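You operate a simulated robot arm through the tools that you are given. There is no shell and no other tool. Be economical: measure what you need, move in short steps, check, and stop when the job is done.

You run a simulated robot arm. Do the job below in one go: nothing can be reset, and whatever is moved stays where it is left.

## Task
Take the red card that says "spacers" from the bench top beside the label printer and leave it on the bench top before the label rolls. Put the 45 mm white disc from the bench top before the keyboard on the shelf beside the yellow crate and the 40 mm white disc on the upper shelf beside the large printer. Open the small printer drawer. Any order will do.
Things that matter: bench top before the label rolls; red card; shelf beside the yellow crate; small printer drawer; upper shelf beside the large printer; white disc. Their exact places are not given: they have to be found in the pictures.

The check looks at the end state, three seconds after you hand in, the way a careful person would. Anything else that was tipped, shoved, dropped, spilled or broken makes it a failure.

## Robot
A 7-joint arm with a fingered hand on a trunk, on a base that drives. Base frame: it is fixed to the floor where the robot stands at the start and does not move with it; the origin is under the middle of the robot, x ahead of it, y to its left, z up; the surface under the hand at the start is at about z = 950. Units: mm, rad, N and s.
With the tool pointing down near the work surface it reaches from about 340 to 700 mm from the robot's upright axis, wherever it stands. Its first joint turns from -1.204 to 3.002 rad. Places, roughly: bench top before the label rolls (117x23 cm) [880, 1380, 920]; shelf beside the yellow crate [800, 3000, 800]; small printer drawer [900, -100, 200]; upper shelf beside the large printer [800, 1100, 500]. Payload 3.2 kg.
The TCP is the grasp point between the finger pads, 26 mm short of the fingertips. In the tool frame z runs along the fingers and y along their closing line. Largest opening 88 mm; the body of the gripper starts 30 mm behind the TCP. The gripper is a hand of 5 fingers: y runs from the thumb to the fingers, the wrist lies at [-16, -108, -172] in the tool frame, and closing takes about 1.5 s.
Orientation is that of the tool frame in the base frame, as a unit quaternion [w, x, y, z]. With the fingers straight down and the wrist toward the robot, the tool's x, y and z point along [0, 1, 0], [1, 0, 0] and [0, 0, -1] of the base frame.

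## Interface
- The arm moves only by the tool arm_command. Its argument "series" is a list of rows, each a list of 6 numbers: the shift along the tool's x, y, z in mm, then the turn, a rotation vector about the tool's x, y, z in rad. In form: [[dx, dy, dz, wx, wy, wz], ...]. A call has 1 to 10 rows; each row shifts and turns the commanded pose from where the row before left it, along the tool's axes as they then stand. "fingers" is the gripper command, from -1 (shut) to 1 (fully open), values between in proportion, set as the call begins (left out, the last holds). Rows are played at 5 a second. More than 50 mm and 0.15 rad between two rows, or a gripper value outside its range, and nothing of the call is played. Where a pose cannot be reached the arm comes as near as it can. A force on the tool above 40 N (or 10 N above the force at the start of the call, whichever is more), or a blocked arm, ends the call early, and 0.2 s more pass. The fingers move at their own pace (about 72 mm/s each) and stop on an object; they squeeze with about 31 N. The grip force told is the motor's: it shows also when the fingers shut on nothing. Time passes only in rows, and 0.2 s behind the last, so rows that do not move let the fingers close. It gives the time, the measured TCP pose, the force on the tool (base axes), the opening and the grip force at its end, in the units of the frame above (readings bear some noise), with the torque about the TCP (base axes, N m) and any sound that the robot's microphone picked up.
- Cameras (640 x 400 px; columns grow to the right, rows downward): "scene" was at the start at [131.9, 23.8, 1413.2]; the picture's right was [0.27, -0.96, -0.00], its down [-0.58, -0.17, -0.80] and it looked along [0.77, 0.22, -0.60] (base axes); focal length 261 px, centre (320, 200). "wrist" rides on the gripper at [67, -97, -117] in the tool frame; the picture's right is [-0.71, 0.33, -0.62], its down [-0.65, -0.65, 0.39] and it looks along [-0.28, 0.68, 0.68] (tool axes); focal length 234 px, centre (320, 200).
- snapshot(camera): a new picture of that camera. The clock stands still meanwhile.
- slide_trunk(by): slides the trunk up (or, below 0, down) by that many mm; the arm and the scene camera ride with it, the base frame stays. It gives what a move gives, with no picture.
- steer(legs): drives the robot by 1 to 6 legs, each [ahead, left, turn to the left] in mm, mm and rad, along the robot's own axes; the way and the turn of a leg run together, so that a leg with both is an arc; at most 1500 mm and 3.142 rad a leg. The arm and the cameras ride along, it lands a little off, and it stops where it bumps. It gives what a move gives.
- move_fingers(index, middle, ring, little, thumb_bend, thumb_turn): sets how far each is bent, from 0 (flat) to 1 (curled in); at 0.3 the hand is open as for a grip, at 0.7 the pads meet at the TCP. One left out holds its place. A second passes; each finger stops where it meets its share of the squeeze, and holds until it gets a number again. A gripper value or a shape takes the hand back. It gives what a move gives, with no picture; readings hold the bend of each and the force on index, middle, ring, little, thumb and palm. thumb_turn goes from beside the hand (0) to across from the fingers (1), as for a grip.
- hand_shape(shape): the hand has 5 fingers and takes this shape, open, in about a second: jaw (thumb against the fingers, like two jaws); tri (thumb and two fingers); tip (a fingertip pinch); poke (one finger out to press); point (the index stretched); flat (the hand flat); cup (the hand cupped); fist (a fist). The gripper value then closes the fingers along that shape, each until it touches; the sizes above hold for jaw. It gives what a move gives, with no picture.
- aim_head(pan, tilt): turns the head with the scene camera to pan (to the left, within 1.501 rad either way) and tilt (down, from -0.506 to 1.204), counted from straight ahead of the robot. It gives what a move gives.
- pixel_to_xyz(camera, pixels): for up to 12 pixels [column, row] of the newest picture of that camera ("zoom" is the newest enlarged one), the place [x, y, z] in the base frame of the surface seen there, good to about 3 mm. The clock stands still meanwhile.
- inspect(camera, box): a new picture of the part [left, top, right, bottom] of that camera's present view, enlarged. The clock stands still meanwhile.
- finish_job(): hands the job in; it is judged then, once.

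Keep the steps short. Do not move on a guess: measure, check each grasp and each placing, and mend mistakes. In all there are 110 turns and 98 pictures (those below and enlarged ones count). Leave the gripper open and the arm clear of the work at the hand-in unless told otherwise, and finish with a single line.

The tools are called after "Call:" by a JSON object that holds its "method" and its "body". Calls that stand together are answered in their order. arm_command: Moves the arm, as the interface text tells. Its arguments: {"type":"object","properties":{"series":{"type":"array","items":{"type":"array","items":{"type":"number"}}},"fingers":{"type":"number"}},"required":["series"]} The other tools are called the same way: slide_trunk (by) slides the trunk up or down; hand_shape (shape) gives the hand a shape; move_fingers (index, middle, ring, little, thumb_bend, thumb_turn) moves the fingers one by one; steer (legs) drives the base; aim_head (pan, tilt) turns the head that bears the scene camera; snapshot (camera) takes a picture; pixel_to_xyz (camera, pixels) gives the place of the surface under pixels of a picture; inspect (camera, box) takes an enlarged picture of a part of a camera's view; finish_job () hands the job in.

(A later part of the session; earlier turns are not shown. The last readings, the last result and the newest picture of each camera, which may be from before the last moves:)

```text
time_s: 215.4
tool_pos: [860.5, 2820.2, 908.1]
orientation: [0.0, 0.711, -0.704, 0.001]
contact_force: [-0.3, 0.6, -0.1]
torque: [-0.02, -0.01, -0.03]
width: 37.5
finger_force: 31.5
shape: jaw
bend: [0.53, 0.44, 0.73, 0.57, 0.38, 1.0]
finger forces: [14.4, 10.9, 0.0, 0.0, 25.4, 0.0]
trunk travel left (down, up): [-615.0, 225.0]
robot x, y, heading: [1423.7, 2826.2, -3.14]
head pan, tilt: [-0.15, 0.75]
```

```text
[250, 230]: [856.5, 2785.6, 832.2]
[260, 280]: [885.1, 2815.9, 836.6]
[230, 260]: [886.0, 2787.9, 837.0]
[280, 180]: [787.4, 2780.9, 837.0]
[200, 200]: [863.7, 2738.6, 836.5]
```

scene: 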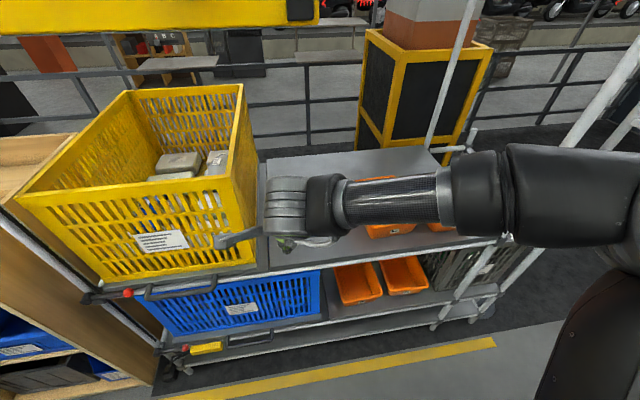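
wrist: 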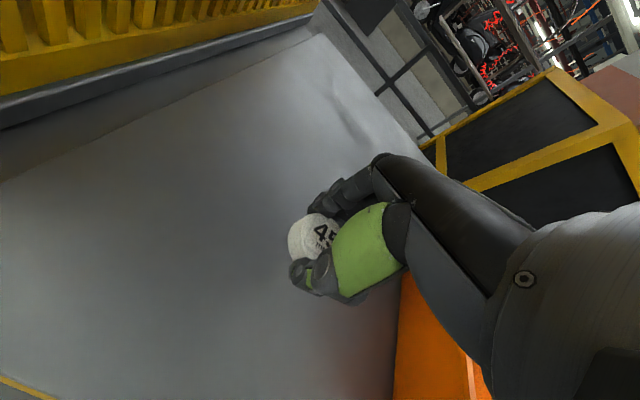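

Shelf z≈836 and clear under the disc. I lower 42 mm, creep, release and rise.

Call:
{"method": "slide_trunk", "body": {"by": -41}}

Call:
{"method": "arm_command", "body": {"series": [[0, 0, 1, 0, 0, 0], [0, 0, 1, 0, 0, 0], [0, 0, 0, 0, 0, 0]]}}

Call:
{"method": "arm_command", "body": {"series": [[0, 0, 0, 0, 0, 0], [0, 0, 0, 0, 0, 0], [0, 0, 0, 0, 0, 0], [0, 0, 0, 0, 0, 0], [0, 0, 0, 0, 0, 0], [0, 0, 0, 0, 0, 0], [0, 0, 0, 0, 0, 0]], "fingers": 1}}

Call:
{"method": "slide_trunk", "body": {"by": 200}}

Call:
{"method": "snapshot", "body": {"camera": "wrist"}}

```text
time_s: 216.3
tool_pos: [860.2, 2821.3, 865.3]
orientation: [0.0, 0.711, -0.703, 0.0]
contact_force: [-0.1, -0.3, 0.6]
torque: [0.02, 0.01, 0.0]
width: 37.6
finger_force: 30.9
shape: jaw
bend: [0.53, 0.44, 0.73, 0.57, 0.38, 1.0]
finger forces: [14.6, 10.8, 0.1, 0.0, 25.4, 0.0]
trunk travel left (down, up): [-574.0, 266.0]
robot x, y, heading: [1423.2, 2828.1, -3.142]
head pan, tilt: [-0.15, 0.75]
```

```text
time_s: 217.1
tool_pos: [860.0, 2820.1, 863.9]
orientation: [0.0, 0.711, -0.703, 0.001]
contact_force: [0.6, 0.3, -0.1]
torque: [-0.03, -0.01, -0.01]
width: 37.8
finger_force: 30.6
shape: jaw
bend: [0.53, 0.44, 0.73, 0.57, 0.38, 1.0]
finger forces: [14.5, 10.8, 0.0, 0.1, 25.5, 0.0]
trunk travel left (down, up): [-574.0, 266.0]
robot x, y, heading: [1423.6, 2825.2, -3.144]
head pan, tilt: [-0.15, 0.75]
```

```text
time_s: 218.7
tool_pos: [860.6, 2820.7, 863.7]
orientation: [0.001, 0.711, -0.703, 0.001]
contact_force: [0.4, 1.3, -0.6]
torque: [0.04, 0.0, -0.02]
width: 88.0
finger_force: 0.1
shape: jaw
bend: [0.3, 0.3, 0.3, 0.3, 0.3, 0.97]
finger forces: [0.1, 0.1, 0.0, 0.1, 0.0, 0.0]
trunk travel left (down, up): [-574.0, 266.0]
robot x, y, heading: [1422.3, 2829.5, -3.142]
head pan, tilt: [-0.15, 0.75]
```

```text
time_s: 220.8
tool_pos: [859.7, 2820.8, 1064.1]
orientation: [0.001, 0.711, -0.704, 0.0]
contact_force: [0.0, -1.3, 0.2]
torque: [0.01, 0.0, -0.02]
width: 87.7
finger_force: 0.1
shape: jaw
bend: [0.3, 0.3, 0.3, 0.3, 0.3, 0.97]
finger forces: [0.1, 0.0, 0.1, 0.0, 0.0, 0.0]
trunk travel left (down, up): [-774.0, 66.0]
robot x, y, heading: [1426.8, 2829.6, -3.142]
head pan, tilt: [-0.15, 0.75]
```

```text
12 pictures are left
```

wrist: 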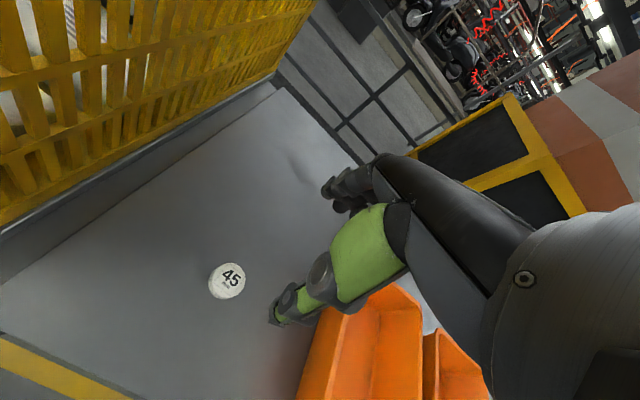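

The 45 disc lies flat beside the yellow crate. Now the small printer drawer: back off, retract, and drive down the aisle to y≈−100.

Call:
{"method": "steer", "body": {"legs": [[-160, 0, 0]]}}

Call:
{"method": "arm_command", "body": {"series": [[0, -45, 0, 0, 0, 0], [0, -45, 0, 0, 0, 0], [0, 0, 0, 0, 0, 0]]}}

Call:
{"method": "steer", "body": {"legs": [[0, 1460, 0], [0, 1460, 0]]}}

Call:
{"method": "slide_trunk", "body": {"by": -380}}

Call:
{"method": "aim_head", "body": {"pan": 0.0, "tilt": 0.9}}

Call:
{"method": "snapshot", "body": {"camera": "scene"}}

```text
time_s: 222.3
tool_pos: [1016.6, 2822.2, 1063.0]
orientation: [0.0, 0.711, -0.703, 0.001]
contact_force: [0.0, 1.0, 0.0]
torque: [0.0, 0.0, 0.0]
width: 87.7
finger_force: 0.0
shape: jaw
bend: [0.3, 0.3, 0.3, 0.3, 0.3, 0.97]
finger forces: [0.0, 0.0, 0.0, 0.1, 0.0, 0.1]
trunk travel left (down, up): [-774.0, 66.0]
robot x, y, heading: [1583.7, 2827.8, -3.141]
head pan, tilt: [-0.15, 0.75]
```

```text
time_s: 223.1
tool_pos: [1105.7, 2821.5, 1063.3]
orientation: [-0.001, 0.711, -0.703, -0.001]
contact_force: [-0.4, -0.5, 0.3]
torque: [-0.02, 0.0, 0.0]
width: 88.0
finger_force: 0.1
shape: jaw
bend: [0.3, 0.3, 0.3, 0.3, 0.3, 0.97]
finger forces: [0.1, 0.0, 0.0, 0.0, 0.1, 0.0]
trunk travel left (down, up): [-774.0, 66.0]
robot x, y, heading: [1579.7, 2826.4, -3.141]
head pan, tilt: [-0.15, 0.75]
```

```text
time_s: 237.1
tool_pos: [1123.3, -73.9, 1063.0]
orientation: [0.0, 0.708, -0.707, 0.001]
contact_force: [-0.2, 0.5, 0.4]
torque: [-0.01, 0.03, -0.02]
width: 87.7
finger_force: 0.0
shape: jaw
bend: [0.3, 0.3, 0.3, 0.3, 0.3, 0.97]
finger forces: [0.0, 0.1, 0.0, 0.0, 0.0, 0.0]
trunk travel left (down, up): [-774.0, 66.0]
robot x, y, heading: [1595.7, -74.8, 3.133]
head pan, tilt: [-0.15, 0.75]
```

```text
time_s: 240.7
tool_pos: [1122.5, -72.9, 683.6]
orientation: [0.001, 0.707, -0.707, 0.001]
contact_force: [0.1, -0.3, -0.2]
torque: [0.02, 0.05, 0.0]
width: 88.0
finger_force: 0.1
shape: jaw
bend: [0.3, 0.3, 0.3, 0.3, 0.3, 0.97]
finger forces: [0.0, 0.0, 0.0, 0.0, 0.0, 0.0]
trunk travel left (down, up): [-394.0, 446.0]
robot x, y, heading: [1597.8, -71.2, 3.137]
head pan, tilt: [-0.15, 0.75]
```

```text
time_s: 241.4
tool_pos: [1122.6, -72.7, 683.5]
orientation: [-0.001, -0.707, 0.707, 0.001]
contact_force: [0.6, 0.1, 0.5]
torque: [0.01, -0.03, -0.01]
width: 88.2
finger_force: 0.0
shape: jaw
bend: [0.3, 0.3, 0.3, 0.3, 0.3, 0.97]
finger forces: [0.0, 0.1, 0.0, 0.0, 0.0, 0.1]
trunk travel left (down, up): [-394.0, 446.0]
robot x, y, heading: [1593.8, -72.7, 3.137]
head pan, tilt: [0.0, 0.901]
```

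```text
11 pictures are left
```

scene: 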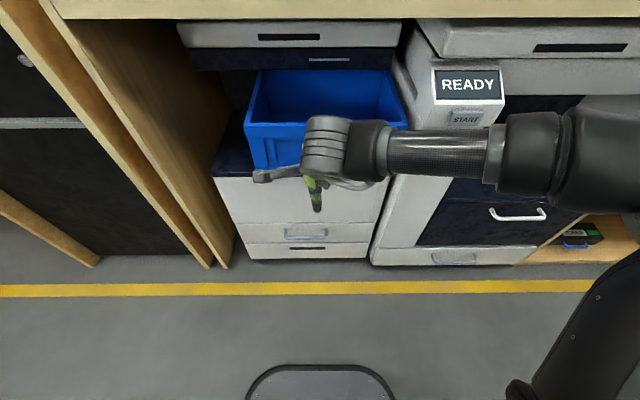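

I zoom on the small printer's front.

Call:
{"method": "inspect", "body": {"camera": "scene", "box": [210, 175, 400, 270]}}

Call:
{"method": "pixel_to_xyz", "body": {"camera": "scene", "pixels": [[286, 234], [305, 238], [326, 234], [305, 229], [290, 230], [260, 215], [260, 235], [260, 250], [305, 248], [340, 215], [300, 242], [305, 220]]}}

```text
3.37 times, centred on (305, 222) of scene
```

zoom: 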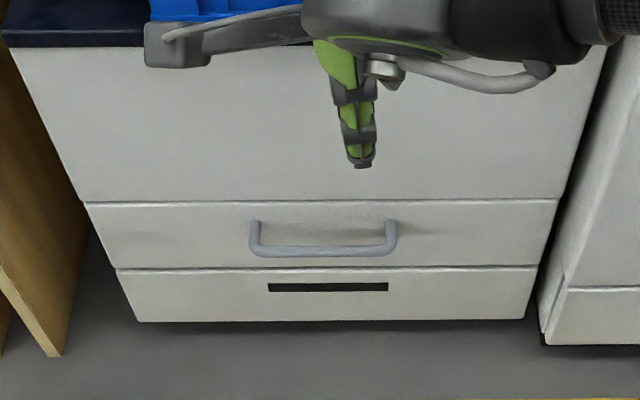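

```text
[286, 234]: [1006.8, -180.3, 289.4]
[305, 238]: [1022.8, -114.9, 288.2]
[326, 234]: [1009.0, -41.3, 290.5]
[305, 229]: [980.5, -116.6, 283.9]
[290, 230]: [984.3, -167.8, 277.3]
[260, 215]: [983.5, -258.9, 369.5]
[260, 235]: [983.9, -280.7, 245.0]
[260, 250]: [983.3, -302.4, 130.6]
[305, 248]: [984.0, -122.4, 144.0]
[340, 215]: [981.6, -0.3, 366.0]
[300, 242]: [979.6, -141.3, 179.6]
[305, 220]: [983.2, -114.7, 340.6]
```

Handle bar: x≈1018, z≈289, y −180…−40, face at x 983 (30 mm gap). I shift left 65 mm, tilt the hand 0.52 rad forward, narrow to ~45 mm, and lower to z≈370 in front of it.

Call:
{"method": "steer", "body": {"legs": [[0, 66, 0]]}}

Call:
{"method": "arm_command", "body": {"series": [[0, 0, 0, -0.13, 0, 0], [0, 0, 0, -0.13, 0, 0], [0, 0, 0, -0.13, 0, 0], [0, 0, 0, -0.13, 0, 0], [0, 0, 0, 0, 0, 0]], "fingers": 0}}

Call:
{"method": "slide_trunk", "body": {"by": -315}}

Call:
{"method": "steer", "body": {"legs": [[80, 0, 0]]}}

Call:
{"method": "snapshot", "body": {"camera": "wrist"}}

```text
time_s: 242.4
tool_pos: [1120.8, -138.6, 683.9]
orientation: [0.0, 0.707, -0.707, 0.0]
contact_force: [0.4, -0.8, -0.5]
torque: [0.01, 0.01, 0.02]
width: 87.6
finger_force: 0.1
shape: jaw
bend: [0.3, 0.3, 0.3, 0.3, 0.3, 0.97]
finger forces: [0.1, 0.0, 0.1, 0.0, 0.0, 0.1]
trunk travel left (down, up): [-394.0, 446.0]
robot x, y, heading: [1598.0, -140.1, 3.127]
head pan, tilt: [0.0, 0.901]
```

```text
time_s: 243.6
tool_pos: [1121.3, -138.3, 684.2]
orientation: [0.183, 0.683, -0.683, -0.182]
contact_force: [-0.6, 0.3, -0.4]
torque: [-0.02, 0.03, -0.01]
width: 44.6
finger_force: 0.2
shape: jaw
bend: [0.49, 0.42, 0.73, 0.48, 0.34, 1.0]
finger forces: [0.0, 0.0, 0.0, 0.0, 0.0, 0.1]
trunk travel left (down, up): [-394.0, 446.0]
robot x, y, heading: [1598.4, -140.2, 3.133]
head pan, tilt: [0.0, 0.901]
```

```text
time_s: 246.8
tool_pos: [1121.1, -137.8, 367.6]
orientation: [0.183, 0.683, -0.683, -0.182]
contact_force: [0.6, 1.3, -0.6]
torque: [0.04, 0.01, 0.01]
width: 44.2
finger_force: 0.1
shape: jaw
bend: [0.49, 0.42, 0.73, 0.48, 0.34, 1.0]
finger forces: [0.0, 0.0, 0.1, 0.1, 0.0, 0.0]
trunk travel left (down, up): [-79.0, 761.0]
robot x, y, heading: [1598.3, -140.7, 3.132]
head pan, tilt: [0.0, 0.901]
```

```text
time_s: 247.8
tool_pos: [1044.2, -137.9, 367.6]
orientation: [0.183, 0.684, -0.683, -0.181]
contact_force: [0.0, 0.7, -1.0]
torque: [0.05, -0.02, -0.02]
width: 44.5
finger_force: 0.1
shape: jaw
bend: [0.49, 0.42, 0.73, 0.48, 0.34, 1.0]
finger forces: [0.0, 0.1, 0.0, 0.0, 0.1, 0.0]
trunk travel left (down, up): [-79.0, 761.0]
robot x, y, heading: [1517.5, -134.6, 3.134]
head pan, tilt: [0.0, 0.901]
```

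```text
9 pictures are left
```

wrist: 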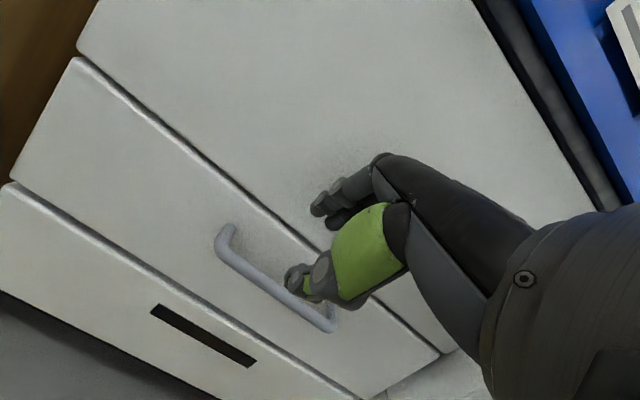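

I check the fingertip positions against the handle.

Call:
{"method": "pixel_to_xyz", "body": {"camera": "wrist", "pixels": [[316, 212], [330, 225], [325, 195], [290, 288], [288, 272], [250, 265], [225, 245], [318, 318], [235, 228], [330, 180]]}}

```text
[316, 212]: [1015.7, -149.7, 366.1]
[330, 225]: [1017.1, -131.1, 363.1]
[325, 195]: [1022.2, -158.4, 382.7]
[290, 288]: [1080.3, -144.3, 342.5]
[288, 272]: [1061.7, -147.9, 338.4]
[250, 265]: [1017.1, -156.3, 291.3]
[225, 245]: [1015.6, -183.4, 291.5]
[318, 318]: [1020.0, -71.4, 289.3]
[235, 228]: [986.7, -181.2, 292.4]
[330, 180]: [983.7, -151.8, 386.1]
```

Index tip is at about (1013, −141, 359). I move 16 mm forward and lower 78 mm so the fingers drop behind the bar.

Call:
{"method": "arm_command", "body": {"series": [[0, 13.5, 7.8, 0, 0, 0], [0, 0, 0, 0, 0, 0]]}}

Call:
{"method": "slide_trunk", "body": {"by": -40}}

Call:
{"method": "slide_trunk", "body": {"by": -38}}

Call:
{"method": "snapshot", "body": {"camera": "wrist"}}

```text
time_s: 248.4
tool_pos: [1028.0, -138.4, 368.0]
orientation: [-0.183, -0.683, 0.684, 0.18]
contact_force: [3.2, 0.3, 1.5]
torque: [-0.02, 0.12, -0.04]
width: 43.5
finger_force: 0.1
shape: jaw
bend: [0.49, 0.44, 0.73, 0.48, 0.34, 1.0]
finger forces: [0.0, 3.5, 0.1, 0.0, 0.0, 0.0]
trunk travel left (down, up): [-79.0, 761.0]
robot x, y, heading: [1517.8, -136.2, 3.128]
head pan, tilt: [0.0, 0.901]
```

```text
time_s: 249.2
tool_pos: [1027.8, -138.2, 328.2]
orientation: [0.182, 0.683, -0.683, -0.182]
contact_force: [2.3, -0.5, -0.6]
torque: [-0.03, -0.03, -0.04]
width: 43.5
finger_force: 0.0
shape: jaw
bend: [0.49, 0.44, 0.73, 0.48, 0.34, 1.0]
finger forces: [0.1, 1.8, 0.0, 0.0, 0.0, 0.1]
trunk travel left (down, up): [-39.0, 801.0]
robot x, y, heading: [1517.9, -139.7, 3.134]
head pan, tilt: [0.0, 0.901]
```

```text
time_s: 250.1
tool_pos: [1028.4, -138.2, 291.2]
orientation: [-0.182, -0.683, 0.684, 0.182]
contact_force: [2.4, 0.2, -0.9]
torque: [0.01, -0.02, -0.02]
width: 43.5
finger_force: 0.0
shape: jaw
bend: [0.49, 0.44, 0.73, 0.48, 0.34, 1.0]
finger forces: [0.0, 1.9, 0.0, 0.1, 0.1, 0.0]
trunk travel left (down, up): [-1.0, 839.0]
robot x, y, heading: [1519.9, -136.4, 3.13]
head pan, tilt: [0.0, 0.901]
```

```text
8 pictures are left
```

wrist: 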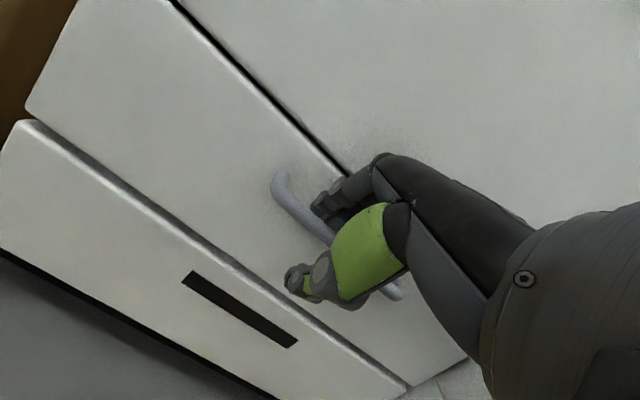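

Fingers are behind the bar. I lower 6 mm more, close around the bar and pull back slowly.

Call:
{"method": "arm_command", "body": {"series": [[0, -3, 5.2, 0, 0, 0], [0, 0, 0, 0, 0, 0]]}}

Call:
{"method": "arm_command", "body": {"series": [[0, 0, 0, 0, 0, 0], [0, 0, 0, 0, 0, 0], [0, 0, 0, 0, 0, 0], [0, 0, 0, 0, 0, 0], [0, 0, 0, 0, 0, 0], [0, 0, 0, 0, 0, 0]], "fingers": -1}}

Call:
{"method": "steer", "body": {"legs": [[-120, 0, 0]]}}

Call:
{"method": "snapshot", "body": {"camera": "wrist"}}

```text
time_s: 250.7
tool_pos: [1027.5, -138.3, 284.0]
orientation: [-0.183, -0.683, 0.683, 0.182]
contact_force: [3.6, -0.4, 1.1]
torque: [0.01, 0.06, -0.06]
width: 43.4
finger_force: 0.0
shape: jaw
bend: [0.49, 0.44, 0.73, 0.48, 0.34, 1.0]
finger forces: [0.1, 3.9, 0.0, 0.1, 0.0, 0.0]
trunk travel left (down, up): [-1.0, 839.0]
robot x, y, heading: [1519.1, -136.9, 3.135]
head pan, tilt: [0.0, 0.901]
```

```text
time_s: 252.1
tool_pos: [1028.4, -138.4, 281.0]
orientation: [-0.181, -0.683, 0.684, 0.182]
contact_force: [-2.8, 1.4, -7.0]
torque: [0.07, -0.06, 0.0]
width: 4.3
finger_force: 30.8
shape: jaw
bend: [0.59, 0.75, 0.73, 0.58, 0.86, 1.0]
finger forces: [19.3, 0.7, 2.8, 1.9, 28.8, 0.0]
trunk travel left (down, up): [-1.0, 839.0]
robot x, y, heading: [1521.0, -134.6, 3.131]
head pan, tilt: [0.0, 0.901]
```

```text
time_s: 253.3
tool_pos: [1148.1, -139.3, 283.3]
orientation: [-0.182, -0.683, 0.684, 0.181]
contact_force: [0.5, 12.9, -8.6]
torque: [-0.01, -0.09, -0.13]
width: 4.2
finger_force: 30.9
shape: jaw
bend: [0.59, 0.75, 0.73, 0.58, 0.86, 1.0]
finger forces: [19.7, 0.1, 2.9, 2.3, 32.0, 0.1]
trunk travel left (down, up): [-1.0, 839.0]
robot x, y, heading: [1638.2, -136.5, 3.131]
head pan, tilt: [0.0, 0.901]
```

```text
7 pictures are left
```

wrist: 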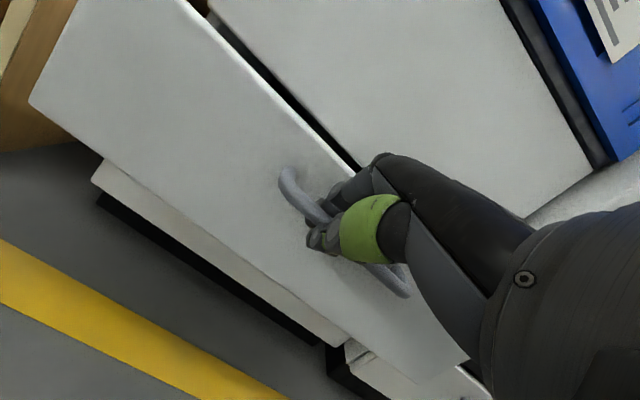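

The drawer came with me, now ~120 mm open. I pull on for more, watching the force.

Call:
{"method": "steer", "body": {"legs": [[-80, 0, 0]]}}

Call:
{"method": "steer", "body": {"legs": [[-70, 0, 0]]}}

```text
time_s: 254.4
tool_pos: [1226.6, -139.9, 281.3]
orientation: [-0.181, -0.682, 0.685, 0.182]
contact_force: [0.3, 10.2, -5.4]
torque: [0.0, -0.05, -0.11]
width: 4.1
finger_force: 31.1
shape: jaw
bend: [0.59, 0.75, 0.73, 0.58, 0.86, 1.0]
finger forces: [20.3, 0.0, 2.9, 2.4, 30.8, 0.1]
trunk travel left (down, up): [-1.0, 839.0]
robot x, y, heading: [1716.2, -137.3, 3.133]
head pan, tilt: [0.0, 0.901]
```

```text
time_s: 255.4
tool_pos: [1298.4, -139.9, 283.2]
orientation: [-0.181, -0.681, 0.686, 0.182]
contact_force: [0.4, 7.1, -3.1]
torque: [0.03, 0.0, -0.05]
width: 4.2
finger_force: 31.6
shape: jaw
bend: [0.59, 0.75, 0.73, 0.58, 0.86, 1.0]
finger forces: [20.6, 0.0, 3.0, 2.2, 29.9, 0.1]
trunk travel left (down, up): [-1.0, 839.0]
robot x, y, heading: [1789.3, -135.6, 3.131]
head pan, tilt: [0.0, 0.901]
```

The drawer is ~270 mm open and still in hand; enough. I open to the insertion width and rise straight up.

Call:
{"method": "arm_command", "body": {"series": [[0, 0, 0, 0, 0, 0], [0, 0, 0, 0, 0, 0], [0, 0, 0, 0, 0, 0], [0, 0, 0, 0, 0, 0], [0, 0, 0, 0, 0, 0]], "fingers": -0.1}}

Call:
{"method": "slide_trunk", "body": {"by": 120}}

Call:
{"method": "slide_trunk", "body": {"by": 380}}

Call:
{"method": "snapshot", "body": {"camera": "scene"}}

Call:
{"method": "pixel_to_xyz", "body": {"camera": "scene", "pixels": [[250, 250], [300, 270], [350, 270], [320, 300], [320, 240], [270, 230]]}}

```text
time_s: 256.6
tool_pos: [1296.8, -139.0, 282.0]
orientation: [-0.181, -0.682, 0.685, 0.181]
contact_force: [0.0, -0.2, -0.1]
torque: [0.01, -0.05, 0.01]
width: 39.2
finger_force: 0.1
shape: jaw
bend: [0.52, 0.45, 0.73, 0.51, 0.36, 1.0]
finger forces: [0.0, 0.0, 0.0, 0.0, 0.0, 0.0]
trunk travel left (down, up): [-1.0, 839.0]
robot x, y, heading: [1788.5, -135.6, 3.131]
head pan, tilt: [0.0, 0.901]
```

```text
time_s: 258.1
tool_pos: [1296.9, -140.2, 402.6]
orientation: [-0.181, -0.683, 0.684, 0.18]
contact_force: [-0.9, 0.5, -0.9]
torque: [-0.02, -0.02, -0.05]
width: 39.4
finger_force: 0.1
shape: jaw
bend: [0.52, 0.45, 0.73, 0.51, 0.36, 1.0]
finger forces: [0.0, 0.0, 0.1, 0.0, 0.0, 0.1]
trunk travel left (down, up): [-121.0, 719.0]
robot x, y, heading: [1786.3, -139.4, 3.136]
head pan, tilt: [0.0, 0.901]
```

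```text
time_s: 261.7
tool_pos: [1297.9, -138.7, 782.5]
orientation: [-0.18, -0.683, 0.685, 0.181]
contact_force: [0.5, -0.3, 0.4]
torque: [0.04, 0.03, 0.02]
width: 39.6
finger_force: 0.0
shape: jaw
bend: [0.52, 0.45, 0.73, 0.51, 0.36, 1.0]
finger forces: [0.0, 0.1, 0.1, 0.0, 0.1, 0.0]
trunk travel left (down, up): [-501.0, 339.0]
robot x, y, heading: [1789.4, -137.8, 3.131]
head pan, tilt: [0.0, 0.901]
```

```text
6 pictures are left
```

scene: 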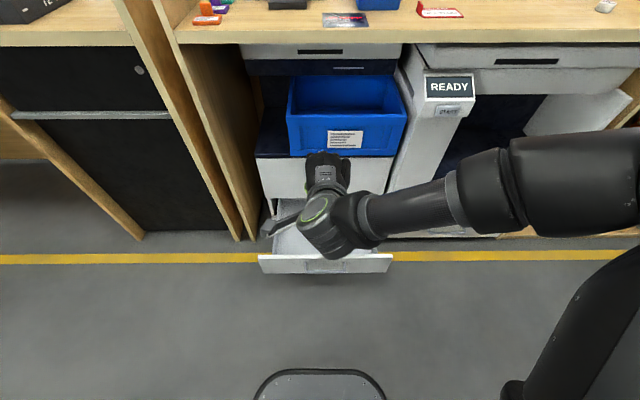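

```text
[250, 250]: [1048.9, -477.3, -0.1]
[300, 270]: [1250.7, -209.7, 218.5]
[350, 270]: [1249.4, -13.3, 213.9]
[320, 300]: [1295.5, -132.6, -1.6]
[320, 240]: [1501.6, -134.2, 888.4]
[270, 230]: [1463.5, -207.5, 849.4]
```

The small drawer is open and stands as left. Now the card from the bench's front side: straighten and retract the arm, raise the trunk, and strafe back along the aisle.

Call:
{"method": "arm_command", "body": {"series": [[0, 0, 0, 0.13, 0, 0], [0, 0, 0, 0.13, 0, 0], [0, 0, 0, 0.13, 0, 0], [0, 0, 0, 0.13, 0, 0], [0, -45, 0, 0, 0, 0], [0, -45, 0, 0, 0, 0], [0, -35, 0, 0, 0, 0], [0, 0, 0, 0, 0, 0]], "fingers": 1}}

Call:
{"method": "slide_trunk", "body": {"by": 335}}

Call:
{"method": "steer", "body": {"legs": [[50, 0, 0.008], [0, 1300, 0], [0, 1300, 0], [0, 1300, 0]]}}

```text
time_s: 263.5
tool_pos: [1424.1, -140.5, 782.8]
orientation: [0.001, -0.704, 0.71, -0.001]
contact_force: [0.1, -0.5, -0.3]
torque: [0.0, 0.0, -0.03]
width: 88.0
finger_force: 0.0
shape: jaw
bend: [0.3, 0.3, 0.3, 0.3, 0.3, 0.97]
finger forces: [0.0, 0.0, 0.0, 0.0, 0.0, 0.1]
trunk travel left (down, up): [-501.0, 339.0]
robot x, y, heading: [1788.5, -142.8, 3.131]
head pan, tilt: [0.0, 0.901]
```

```text
time_s: 266.8
tool_pos: [1422.2, -139.5, 1117.4]
orientation: [0.001, -0.706, 0.709, -0.002]
contact_force: [-0.2, 0.6, 0.0]
torque: [0.05, -0.04, -0.02]
width: 87.9
finger_force: 0.0
shape: jaw
bend: [0.3, 0.3, 0.3, 0.3, 0.3, 0.97]
finger forces: [0.0, 0.0, 0.0, 0.1, 0.1, 0.0]
trunk travel left (down, up): [-836.0, 4.0]
robot x, y, heading: [1789.9, -144.5, 3.135]
head pan, tilt: [0.0, 0.901]
```

```text
time_s: 286.1
tool_pos: [1379.6, -4031.9, 1118.4]
orientation: [0.001, -0.707, 0.707, -0.001]
contact_force: [0.5, 0.1, 0.0]
torque: [-0.03, 0.0, -0.03]
width: 87.6
finger_force: 0.2
shape: jaw
bend: [0.3, 0.3, 0.3, 0.3, 0.3, 0.97]
finger forces: [0.0, 0.1, 0.1, 0.0, 0.0, 0.1]
trunk travel left (down, up): [-836.0, 4.0]
robot x, y, heading: [1745.2, -4029.1, 3.135]
head pan, tilt: [0.0, 0.901]
```

At (1745, −4029). I go forward along the passage to x≈−200, then strafe toward +y part way.

Call:
{"method": "steer", "body": {"legs": [[0, 25, 0.006], [970, 0, 0], [970, 0, 0]]}}

Call:
{"method": "steer", "body": {"legs": [[0, -1400, 0], [0, -1400, 0]]}}

```text
time_s: 296.2
tool_pos: [-548.4, -4081.7, 1118.1]
orientation: [-0.001, 0.711, -0.703, 0.0]
contact_force: [0.3, -1.1, 0.1]
torque: [-0.03, 0.0, 0.03]
width: 88.1
finger_force: 0.0
shape: jaw
bend: [0.3, 0.3, 0.3, 0.3, 0.3, 0.97]
finger forces: [0.1, 0.0, 0.1, 0.0, 0.0, 0.0]
trunk travel left (down, up): [-836.0, 4.0]
robot x, y, heading: [-183.4, -4073.6, -3.132]
head pan, tilt: [0.0, 0.901]
```

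```text
time_s: 309.9
tool_pos: [-603.9, -1254.7, 1116.8]
orientation: [-0.002, 0.716, -0.698, 0.001]
contact_force: [-1.2, 0.0, -0.3]
torque: [0.01, -0.02, -0.01]
width: 87.8
finger_force: 0.1
shape: jaw
bend: [0.3, 0.3, 0.3, 0.3, 0.3, 0.97]
finger forces: [0.0, 0.0, 0.1, 0.0, 0.0, 0.0]
trunk travel left (down, up): [-836.0, 4.0]
robot x, y, heading: [-241.5, -1244.5, -3.116]
head pan, tilt: [0.0, 0.901]
```

I continue to y≈270, turn to face the bench and drive up to x≈60.

Call:
{"method": "steer", "body": {"legs": [[0, -757, 0], [0, -757, 0], [0, 0, 3.116]]}}

Call:
{"method": "steer", "body": {"legs": [[290, 0, 0]]}}

Call:
{"method": "snapshot", "body": {"camera": "wrist"}}

```text
time_s: 324.9
tool_pos: [91.6, 258.0, 1118.2]
orientation: [-0.001, 0.722, 0.691, -0.001]
contact_force: [-0.2, -0.6, -0.1]
torque: [0.0, -0.01, 0.0]
width: 87.9
finger_force: 0.1
shape: jaw
bend: [0.3, 0.3, 0.3, 0.3, 0.3, 0.97]
finger forces: [0.0, 0.0, 0.1, 0.1, 0.1, 0.0]
trunk travel left (down, up): [-836.0, 4.0]
robot x, y, heading: [-274.5, 270.9, -0.046]
head pan, tilt: [0.0, 0.901]
```

```text
time_s: 326.9
tool_pos: [376.8, 246.1, 1117.8]
orientation: [-0.001, 0.721, 0.693, -0.001]
contact_force: [0.4, -0.2, -0.4]
torque: [-0.01, -0.03, -0.03]
width: 87.7
finger_force: 0.1
shape: jaw
bend: [0.3, 0.3, 0.3, 0.3, 0.3, 0.97]
finger forces: [0.0, 0.0, 0.1, 0.1, 0.0, 0.1]
trunk travel left (down, up): [-836.0, 4.0]
robot x, y, heading: [13.9, 260.0, -0.043]
head pan, tilt: [0.0, 0.901]
```

```text
5 pictures are left
```

wrist: 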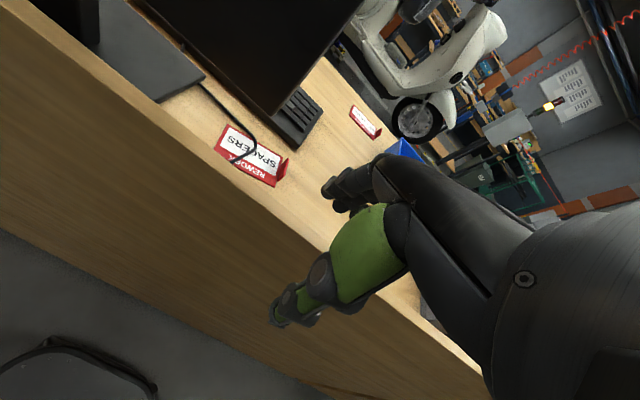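

The card lies partly under the keyboard cable, so I'll slide it toward −y before lifting. I measure the tab and card.

Call:
{"method": "pixel_to_xyz", "body": {"camera": "wrist", "pixels": [[286, 160], [281, 172], [275, 184], [283, 167], [279, 180], [228, 124], [215, 148], [272, 186], [243, 150], [250, 130], [290, 155], [236, 158]]}}

Call:
{"method": "inspect", "body": {"camera": "wrist", "box": [200, 100, 320, 200]}}

```text
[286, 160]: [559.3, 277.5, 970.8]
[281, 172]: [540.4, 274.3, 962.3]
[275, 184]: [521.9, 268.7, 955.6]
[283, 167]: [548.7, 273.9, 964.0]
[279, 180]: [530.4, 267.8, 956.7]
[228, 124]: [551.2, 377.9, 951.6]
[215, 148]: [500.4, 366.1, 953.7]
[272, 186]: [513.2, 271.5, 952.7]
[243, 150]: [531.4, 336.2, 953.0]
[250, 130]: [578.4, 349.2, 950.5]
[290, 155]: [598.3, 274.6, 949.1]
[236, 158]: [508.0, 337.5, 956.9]
```

```text
4.00 times, centred on (260, 150) of wrist
```

zoom: 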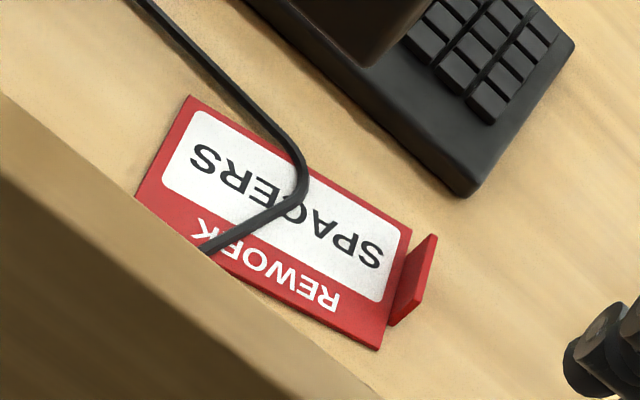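

Tab centre (546, 272), rotated 0.2 rad, plate edge just beyond on +y. I pinch the tab's ends like the disc, hand offset 5 mm to −y. Move above, align, descend.

Call:
{"method": "arm_command", "body": {"series": [[7, 42.2, 0, 0, 0, 0], [7, 42.2, 0, 0, 0, 0], [7, 42.2, 0, 0, 0, 0], [7, 42.2, 0, 0, 0, 0], [0, 0, 0, 0, 0, -0.12], [0, 0, 0, 0, 0, -0.11], [0, 0, 50, 0, 0, 0], [0, 0, 45, 0, 0, 0], [0, 0, 0, 0, 0, 0]]}}

```text
time_s: 328.9
tool_pos: [546.3, 267.6, 1022.4]
orientation: [0.0, 0.637, 0.771, 0.0]
contact_force: [0.9, -0.2, 0.1]
torque: [-0.02, -0.01, 0.0]
width: 87.6
finger_force: 0.1
shape: jaw
bend: [0.3, 0.3, 0.3, 0.3, 0.3, 0.97]
finger forces: [0.0, 0.0, 0.1, 0.0, 0.0, 0.1]
trunk travel left (down, up): [-836.0, 4.0]
robot x, y, heading: [12.4, 261.8, -0.047]
head pan, tilt: [0.0, 0.901]
```

Aligned. I narrow to ~66 mm (keyboard corner is near), descend to z≈976, and close.

Call:
{"method": "arm_command", "body": {"series": [[0, 0, 0, 0, 0, 0], [0, 0, 0, 0, 0, 0], [0, 0, 0, 0, 0, 0], [0, 0, 25, 0, 0, 0], [0, 0, 21, 0, 0, 0], [0, 0, 0, 0, 0, 0]], "fingers": 0.5}}

Call:
{"method": "arm_command", "body": {"series": [[0, 0, 0, 0, 0, 0], [0, 0, 0, 0, 0, 0], [0, 0, 0, 0, 0, 0], [0, 0, 0, 0, 0, 0], [0, 0, 0, 0, 0, 0], [0, 0, 0, 0, 0, 0], [0, 0, 0, 0, 0, 0]], "fingers": -1}}

```text
time_s: 330.3
tool_pos: [545.4, 267.6, 977.0]
orientation: [0.0, 0.638, 0.77, 0.001]
contact_force: [-0.7, -0.1, 3.5]
torque: [-0.01, -0.12, -0.01]
width: 66.4
finger_force: 0.0
shape: jaw
bend: [0.39, 0.33, 0.27, 0.38, 0.08, 0.98]
finger forces: [0.0, 3.2, 0.0, 0.0, 0.0, 0.1]
trunk travel left (down, up): [-836.0, 4.0]
robot x, y, heading: [13.2, 259.6, -0.042]
head pan, tilt: [0.0, 0.901]
```

```text
time_s: 331.9
tool_pos: [546.2, 268.5, 976.5]
orientation: [-0.001, 0.637, 0.771, -0.001]
contact_force: [-0.4, 0.8, 0.1]
torque: [-0.03, 0.0, 0.02]
width: 8.0
finger_force: 30.8
shape: jaw
bend: [0.57, 0.48, 0.73, 0.55, 0.88, 1.0]
finger forces: [0.1, 0.0, 0.1, 0.0, 0.1, 0.0]
trunk travel left (down, up): [-836.0, 4.0]
robot x, y, heading: [15.1, 259.1, -0.046]
head pan, tilt: [0.0, 0.901]
```

No grip force on the fingers. I look at the state (picture).

Call:
{"method": "snapshot", "body": {"camera": "wrist"}}

Call:
{"method": "pixel_to_xyz", "body": {"camera": "wrist", "pixels": [[250, 180], [260, 190], [270, 200], [280, 210], [290, 220], [300, 240], [310, 250], [230, 170], [240, 210], [270, 240], [300, 200], [320, 290]]}}

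```text
3 pictures are left
```

wrist: 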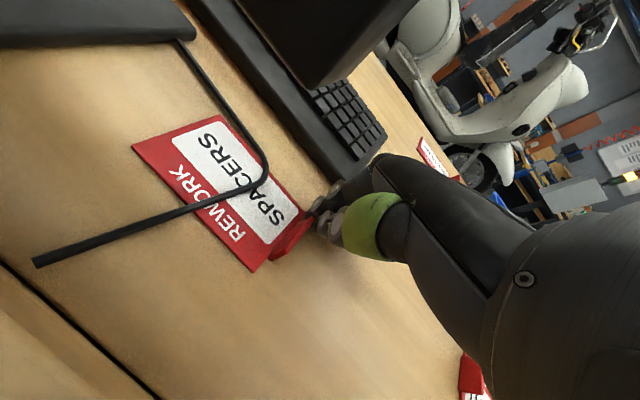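

```text
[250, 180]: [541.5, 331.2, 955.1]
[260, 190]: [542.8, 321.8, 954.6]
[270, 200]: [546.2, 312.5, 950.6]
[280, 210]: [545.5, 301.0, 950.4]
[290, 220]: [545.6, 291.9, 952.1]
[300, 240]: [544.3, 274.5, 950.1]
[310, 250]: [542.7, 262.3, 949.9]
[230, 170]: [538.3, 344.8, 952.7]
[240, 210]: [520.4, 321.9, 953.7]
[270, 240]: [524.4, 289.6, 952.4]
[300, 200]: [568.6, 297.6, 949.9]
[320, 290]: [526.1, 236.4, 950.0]
```

The fingers closed just beside the tab (card at y≈280 now). I locate the tab exactly in this picture.

Call:
{"method": "pixel_to_xyz", "body": {"camera": "wrist", "pixels": [[275, 255], [282, 248], [290, 240], [298, 232], [305, 224], [310, 218], [285, 255], [295, 245], [303, 236], [308, 228], [313, 212], [268, 262]]}}

```text
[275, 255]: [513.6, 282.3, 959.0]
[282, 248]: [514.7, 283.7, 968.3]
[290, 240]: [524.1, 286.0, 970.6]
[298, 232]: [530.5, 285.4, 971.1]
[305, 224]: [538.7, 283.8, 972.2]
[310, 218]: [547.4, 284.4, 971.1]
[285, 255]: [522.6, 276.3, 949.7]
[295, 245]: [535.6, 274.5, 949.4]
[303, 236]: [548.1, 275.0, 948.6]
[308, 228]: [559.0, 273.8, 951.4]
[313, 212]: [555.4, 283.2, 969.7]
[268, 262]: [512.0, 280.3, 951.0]
```

Tab now along x: x≈513–550, y≈284.5, top 972. I raise, open, square the hand to it, move to (532, 282), descend to z≈979 and close again.

Call:
{"method": "arm_command", "body": {"series": [[0, 0, -40, 0, 0, 0], [0, 0, 0, 0, 0, 0.095], [0, 0, 0, 0, 0, 0.095], [14, -14, 0, 0, 0, 0], [0, 0, 0, 0, 0, 0], [0, 0, 0, 0, 0, 0], [0, 0, 22, 0, 0, 0], [0, 0, 15, 0, 0, 0], [0, 0, 0, 0, 0, 0]], "fingers": 0.5}}

Call:
{"method": "arm_command", "body": {"series": [[0, 0, 0, 0, 0, 0], [0, 0, 0, 0, 0, 0], [0, 0, 0, 0, 0, 0], [0, 0, 0, 0, 0, 0], [0, 0, 0, 0, 0, 0], [0, 0, 0, 0, 0, 0], [0, 0, 0, 0, 0, 0]], "fingers": -1}}

```text
time_s: 333.9
tool_pos: [532.0, 281.7, 978.8]
orientation: [0.0, 0.707, 0.707, 0.0]
contact_force: [-0.5, 0.0, 0.3]
torque: [0.0, 0.03, 0.04]
width: 65.6
finger_force: 0.1
shape: jaw
bend: [0.4, 0.34, 0.27, 0.39, 0.08, 0.98]
finger forces: [0.0, 0.0, 0.0, 0.0, 0.0, 0.0]
trunk travel left (down, up): [-836.0, 4.0]
robot x, y, heading: [9.0, 258.2, -0.048]
head pan, tilt: [0.0, 0.901]
```

```text
time_s: 335.5
tool_pos: [531.8, 281.6, 978.9]
orientation: [-0.002, 0.707, 0.707, -0.001]
contact_force: [-0.7, 0.1, -0.1]
torque: [0.04, 0.02, 0.01]
width: 5.1
finger_force: 30.8
shape: jaw
bend: [0.71, 0.7, 0.3, 0.7, 0.94, 1.0]
finger forces: [0.0, 0.1, 0.0, 0.1, 0.0, 0.0]
trunk travel left (down, up): [-836.0, 4.0]
robot x, y, heading: [16.5, 262.2, -0.046]
head pan, tilt: [0.0, 0.901]
```

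Again closed on nothing. I need to know how low the closed fingertips reach: on bare bench beside the card I close in tri shape and creep down until contact.

Call:
{"method": "arm_command", "body": {"series": [[0, 0, -30, 0, 0, 0], [-45, 0, 0, 0, 0, 0], [0, 0, 0, 0, 0, 0]]}}

Call:
{"method": "hand_shape", "body": {"shape": "tri"}}

Call:
{"method": "arm_command", "body": {"series": [[0, 0, 0, 0, 0, 0], [0, 0, 0, 0, 0, 0], [0, 0, 0, 0, 0, 0], [0, 0, 0, 0, 0, 0], [0, 0, 0, 0, 0, 0], [0, 0, 0, 0, 0, 0], [0, 0, 0, 0, 0, 0], [0, 0, 26, 0, 0, 0], [0, 0, 0, 0, 0, 0]], "fingers": -0.8}}

Call:
{"method": "arm_command", "body": {"series": [[0, 0, 2, 0, 0, 0], [0, 0, 2, 0, 0, 0], [0, 0, 2, 0, 0, 0], [0, 0, 2, 0, 0, 0], [0, 0, 2, 0, 0, 0], [0, 0, 2, 0, 0, 0], [0, 0, 2, 0, 0, 0], [0, 0, 2, 0, 0, 0], [0, 0, 2, 0, 0, 0], [0, 0, 0, 0, 0, 0]]}}

Call:
{"method": "snapshot", "body": {"camera": "wrist"}}

```text
time_s: 336.3
tool_pos: [532.5, 236.6, 1009.4]
orientation: [-0.001, 0.707, 0.707, -0.002]
contact_force: [0.2, 0.1, 0.7]
torque: [-0.03, 0.02, -0.02]
width: 5.1
finger_force: 31.0
shape: jaw
bend: [0.71, 0.7, 0.3, 0.7, 0.94, 1.0]
finger forces: [0.0, 0.0, 0.0, 0.0, 0.1, 0.0]
trunk travel left (down, up): [-836.0, 4.0]
robot x, y, heading: [13.5, 255.8, -0.049]
head pan, tilt: [0.0, 0.901]
```

```text
time_s: 337.2
tool_pos: [531.8, 236.9, 1010.3]
orientation: [-0.002, 0.707, 0.707, -0.001]
contact_force: [0.3, 0.6, -0.1]
torque: [0.03, -0.01, 0.01]
width: 87.7
finger_force: 0.0
shape: tri
bend: [0.3, 0.3, 0.99, 0.99, 0.3, 0.97]
finger forces: [0.0, 0.0, 0.0, 0.0, 0.0, 0.0]
trunk travel left (down, up): [-836.0, 4.0]
robot x, y, heading: [16.6, 255.7, -0.041]
head pan, tilt: [0.0, 0.901]
```

```text
time_s: 339.2
tool_pos: [531.2, 236.5, 983.5]
orientation: [-0.001, 0.707, 0.707, -0.001]
contact_force: [0.2, 0.4, -0.2]
torque: [-0.02, 0.01, 0.0]
width: 9.3
finger_force: 0.0
shape: tri
bend: [0.66, 0.63, 0.99, 0.99, 0.56, 1.0]
finger forces: [0.0, 0.0, 0.1, 0.0, 0.0, 0.0]
trunk travel left (down, up): [-836.0, 4.0]
robot x, y, heading: [13.5, 259.0, -0.048]
head pan, tilt: [0.0, 0.901]
```

```text
time_s: 340.9
tool_pos: [536.1, 237.6, 978.4]
orientation: [0.005, 0.707, 0.707, 0.009]
contact_force: [-5.4, -0.1, 23.7]
torque: [0.05, 0.61, 0.02]
width: 9.3
finger_force: 0.0
shape: tri
bend: [0.66, 0.63, 0.99, 0.99, 0.53, 1.0]
finger forces: [0.1, 0.0, 0.0, 0.1, 23.5, 0.0]
trunk travel left (down, up): [-836.0, 4.0]
robot x, y, heading: [12.9, 258.4, -0.046]
head pan, tilt: [0.0, 0.901]
stopped in row 8: the force on the tool passed its limit at 42 N (the readings are from after the stop); the commanded pose is now the measured one
```

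```text
2 pictures are left
```

wrist: 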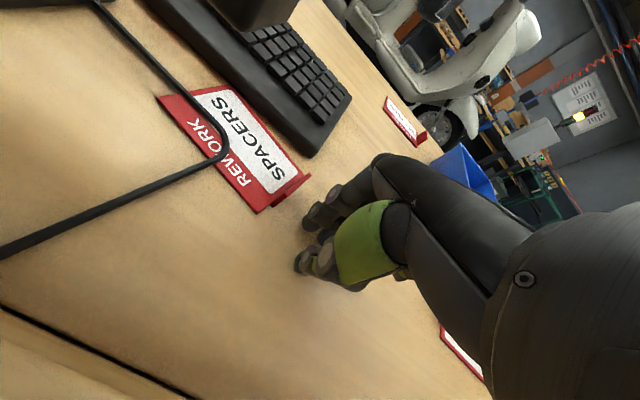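

The thumb is the lowest part (27 mm below the TCP). New plan: face-pinch with closing line along y, thumb held still as a stop and only index+middle pressing. I measure the tab, then raise, retract, drive 118 mm closer and yaw the hand 90° left.

Call:
{"method": "pixel_to_xyz", "body": {"camera": "wrist", "pixels": [[272, 209], [278, 204], [284, 198], [290, 193], [297, 187], [304, 180], [309, 176], [260, 213], [296, 172], [157, 97], [245, 180], [225, 155]]}}

Call:
{"method": "arm_command", "body": {"series": [[0, 0, -50, 0, 0, 0], [0, 0, -50, 0, 0, 0], [0, 0, -50, 0, 0, 0], [0, -45, 0, 0, 0, 0], [0, -45, 0, 0, 0, 0], [0, -45, 0, 0, 0, 0], [0, 0, 0, 0, 0, 0]], "fingers": 0.6}}

Call:
{"method": "steer", "body": {"legs": [[118, 0, 0.045]]}}

Call:
{"method": "arm_command", "body": {"series": [[0, 0, 0, 0, 0, -0.148], [0, 0, 0, 0, 0, -0.148], [0, 0, 0, 0, 0, -0.148], [0, 0, 0, 0, 0, -0.148], [0, 0, 0, 0, 0, -0.148], [0, 0, 0, 0, 0, -0.148], [0, 0, 0, 0, 0, -0.148], [0, 0, 0, 0, 0, -0.148], [0, 0, 0, 0, 0, -0.148], [0, 0, 0, 0, 0, -0.148]]}}

```text
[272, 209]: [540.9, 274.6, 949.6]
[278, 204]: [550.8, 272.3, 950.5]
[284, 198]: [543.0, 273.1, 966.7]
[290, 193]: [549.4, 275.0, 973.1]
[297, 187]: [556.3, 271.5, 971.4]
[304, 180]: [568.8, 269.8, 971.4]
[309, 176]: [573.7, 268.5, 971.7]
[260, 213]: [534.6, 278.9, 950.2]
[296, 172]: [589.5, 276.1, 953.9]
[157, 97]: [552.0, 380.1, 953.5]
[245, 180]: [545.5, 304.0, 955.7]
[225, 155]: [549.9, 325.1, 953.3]
```

```text
time_s: 342.5
tool_pos: [400.3, 239.3, 1121.9]
orientation: [0.002, 0.708, 0.706, 0.003]
contact_force: [1.2, 0.3, 0.2]
torque: [0.0, 0.0, 0.04]
width: 70.0
finger_force: 0.1
shape: tri
bend: [0.38, 0.33, 0.99, 0.99, 0.08, 0.98]
finger forces: [0.0, 0.1, 0.0, 0.0, 0.0, 0.1]
trunk travel left (down, up): [-836.0, 4.0]
robot x, y, heading: [12.6, 258.9, -0.043]
head pan, tilt: [0.0, 0.901]
```

```text
time_s: 343.7
tool_pos: [515.6, 252.1, 1122.7]
orientation: [0.002, 0.693, 0.721, 0.003]
contact_force: [0.4, 0.3, 0.1]
torque: [-0.01, -0.02, -0.02]
width: 70.1
finger_force: 0.0
shape: tri
bend: [0.38, 0.33, 0.99, 0.99, 0.08, 0.98]
finger forces: [0.1, 0.0, 0.0, 0.1, 0.0, 0.1]
trunk travel left (down, up): [-836.0, 4.0]
robot x, y, heading: [126.7, 254.9, -0.006]
head pan, tilt: [0.0, 0.901]
```

```text
time_s: 345.9
tool_pos: [432.4, 295.1, 1154.4]
orientation: [0.003, 0.103, 0.995, -0.008]
contact_force: [-1.1, 0.0, -0.1]
torque: [0.03, -0.02, -0.01]
width: 70.5
finger_force: 0.0
shape: tri
bend: [0.38, 0.33, 0.99, 0.99, 0.08, 0.98]
finger forces: [0.0, 0.1, 0.0, 0.0, 0.0, 0.0]
out of reach, approached as far as the arm can: row 7, 8, 9, 10
trunk travel left (down, up): [-836.0, 4.0]
robot x, y, heading: [129.5, 255.9, 0.001]
head pan, tilt: [0.0, 0.901]
```

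The hand can't hold that yaw at the needed distance from here, but the tab's normal is at 78°, so I come from the right: robot at (−6, −125) heading 0.61, arm stretched. I un-yaw partly, drive there, and stretch toward (559, 271).

Call:
{"method": "arm_command", "body": {"series": [[0, 0, 0, 0, 0, 0.148], [0, 0, 0, 0, 0, 0.148], [0, 0, 0, 0, 0, 0.148], [0, 0, 0, 0, 0, 0.148], [0, 0, 0, 0, 0, 0.148], [0, 0, 0, 0, 0, 0]]}}

Call:
{"method": "steer", "body": {"legs": [[-135, 0, 0], [0, -381, 0], [0, 0, 0.61]]}}

Call:
{"method": "arm_command", "body": {"series": [[-32.4, 36.2, 0, 0, 0, 0], [-32.4, 36.2, 0, 0, 0, 0], [-32.4, 36.2, 0, 0, 0, 0], [-32.4, 36.2, 0, 0, 0, 0], [-32.4, 36.2, 0, 0, 0, 0], [-32.4, 36.2, 0, 0, 0, 0], [-32.4, 36.2, 0, 0, 0, 0], [0, 0, 0, 0, 0, 0]]}}

```text
time_s: 347.3
tool_pos: [433.2, 296.2, 1154.2]
orientation: [0.005, 0.455, 0.89, -0.007]
contact_force: [0.5, 0.8, 0.9]
torque: [-0.01, 0.0, -0.01]
width: 70.1
finger_force: 0.0
shape: tri
bend: [0.38, 0.33, 0.99, 0.99, 0.08, 0.98]
finger forces: [0.0, 0.0, 0.0, 0.1, 0.1, 0.0]
trunk travel left (down, up): [-836.0, 4.0]
robot x, y, heading: [131.4, 254.6, -0.004]
head pan, tilt: [0.0, 0.901]
```

```text
time_s: 352.3
tool_pos: [216.1, 83.4, 1154.0]
orientation: [0.007, 0.164, 0.986, -0.005]
contact_force: [-0.8, 0.2, -1.1]
torque: [0.02, 0.0, -0.04]
width: 70.4
finger_force: 0.0
shape: tri
bend: [0.38, 0.33, 0.99, 0.99, 0.08, 0.98]
finger forces: [0.0, 0.0, 0.0, 0.0, 0.1, 0.0]
trunk travel left (down, up): [-836.0, 4.0]
robot x, y, heading: [-9.7, -126.5, 0.614]
head pan, tilt: [0.0, 0.901]
```

```text
time_s: 354.1
tool_pos: [482.2, 233.9, 1156.0]
orientation: [0.006, 0.163, 0.987, -0.004]
contact_force: [0.1, 0.0, 0.4]
torque: [-0.01, 0.0, 0.0]
width: 70.2
finger_force: 0.1
shape: tri
bend: [0.38, 0.33, 0.99, 0.99, 0.08, 0.98]
finger forces: [0.0, 0.1, 0.1, 0.1, 0.0, 0.0]
out of reach, approached as far as the arm can: row 7
trunk travel left (down, up): [-836.0, 4.0]
robot x, y, heading: [-6.7, -123.3, 0.612]
head pan, tilt: [0.0, 0.901]
```

Reach stops at 605 mm with this yaw, world yaw 71° (7° off the tab normal). I drive 60 mm closer and make the rest with the arm.

Call:
{"method": "steer", "body": {"legs": [[60, -13, 0]]}}

Call:
{"method": "arm_command", "body": {"series": [[0, 0, 0, 0, 0, 0.07], [-13, 20.3, 0, 0, 0, 0], [0, 0, 0, 0, 0, 0]]}}

Call:
{"method": "slide_trunk", "body": {"by": -110}}

```text
time_s: 355.1
tool_pos: [538.8, 254.7, 1157.3]
orientation: [0.008, 0.165, 0.986, -0.006]
contact_force: [-0.5, 0.9, 0.5]
torque: [0.0, 0.01, 0.03]
width: 70.5
finger_force: 0.0
shape: tri
bend: [0.38, 0.33, 0.99, 0.99, 0.08, 0.98]
finger forces: [0.0, 0.0, 0.1, 0.0, 0.1, 0.0]
trunk travel left (down, up): [-836.0, 4.0]
robot x, y, heading: [44.9, -102.7, 0.619]
head pan, tilt: [0.0, 0.901]
```

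```text
time_s: 355.9
tool_pos: [556.8, 268.0, 1156.3]
orientation: [0.008, 0.199, 0.98, -0.005]
contact_force: [-0.2, -0.1, -0.2]
torque: [0.0, -0.04, 0.02]
width: 70.5
finger_force: 0.0
shape: tri
bend: [0.38, 0.33, 0.99, 0.99, 0.08, 0.98]
finger forces: [0.0, 0.0, 0.0, 0.0, 0.1, 0.0]
trunk travel left (down, up): [-836.0, 4.0]
robot x, y, heading: [48.9, -101.3, 0.612]
head pan, tilt: [0.0, 0.901]
```

```text
time_s: 357.3
tool_pos: [557.5, 268.9, 1045.8]
orientation: [0.009, 0.199, 0.98, -0.004]
contact_force: [0.4, 0.5, -0.2]
torque: [0.0, -0.01, 0.02]
width: 70.5
finger_force: 0.1
shape: tri
bend: [0.38, 0.33, 0.99, 0.99, 0.08, 0.98]
finger forces: [0.0, 0.1, 0.0, 0.1, 0.0, 0.1]
trunk travel left (down, up): [-726.0, 114.0]
robot x, y, heading: [45.3, -103.1, 0.61]
head pan, tilt: [0.0, 0.901]
```

Nearly over the tab. I preshape with move_fingers (thumb 0.5 as stop, index/middle half open), centre on the tab, lower to z≈980 and take one picture.

Call:
{"method": "move_fingers", "body": {"index": 0.47, "middle": 0.42, "ring": 1.0, "little": 1.0, "thumb_bend": 0.48, "thumb_turn": 1.0}}

Call:
{"method": "arm_command", "body": {"series": [[6, 3, 0, 0, 0, 0], [0, 0, 30, 0, 0, 0], [0, 0, 30, 0, 0, 0], [0, 0, 5, 0, 0, 0], [0, 0, 0, 0, 0, 0]]}}

Call:
{"method": "inspect", "body": {"camera": "wrist", "box": [200, 130, 440, 330]}}

Call:
{"method": "pixel_to_xyz", "body": {"camera": "zoom", "pixels": [[250, 200], [220, 180], [260, 240], [280, 220], [240, 260], [300, 200], [200, 220], [270, 180], [230, 230], [290, 240]]}}

```text
time_s: 358.3
tool_pos: [557.5, 269.1, 1047.1]
orientation: [0.008, 0.199, 0.98, -0.006]
contact_force: [-1.0, 0.2, -0.3]
torque: [0.01, -0.03, -0.01]
width: 51.6
finger_force: 0.1
shape: fingers
bend: [0.47, 0.42, 1.0, 1.0, 0.48, 1.0]
finger forces: [0.0, 0.1, 0.1, 0.1, 0.0, 0.0]
trunk travel left (down, up): [-726.0, 114.0]
robot x, y, heading: [47.5, -104.9, 0.611]
head pan, tilt: [0.0, 0.901]
```

```text
time_s: 359.5
tool_pos: [554.8, 273.6, 983.2]
orientation: [0.008, 0.198, 0.98, -0.004]
contact_force: [0.4, -0.1, 1.1]
torque: [0.07, -0.05, 0.0]
width: 51.5
finger_force: 0.7
shape: fingers
bend: [0.47, 0.42, 1.0, 1.0, 0.48, 1.0]
finger forces: [0.1, 1.8, 0.0, 0.1, 0.0, 0.1]
trunk travel left (down, up): [-726.0, 114.0]
robot x, y, heading: [46.7, -103.1, 0.609]
head pan, tilt: [0.0, 0.901]
```

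```text
2.00 times, centred on (320, 230) of wrist
```

zoom: 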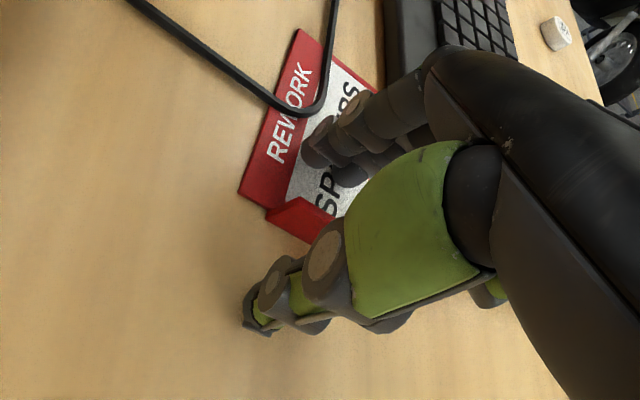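

```text
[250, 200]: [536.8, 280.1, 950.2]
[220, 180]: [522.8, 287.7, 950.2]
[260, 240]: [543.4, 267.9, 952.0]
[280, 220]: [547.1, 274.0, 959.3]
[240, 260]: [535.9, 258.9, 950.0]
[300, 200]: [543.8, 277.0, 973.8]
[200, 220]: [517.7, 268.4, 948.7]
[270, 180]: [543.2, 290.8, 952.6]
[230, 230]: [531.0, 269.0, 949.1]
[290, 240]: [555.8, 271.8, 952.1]
```

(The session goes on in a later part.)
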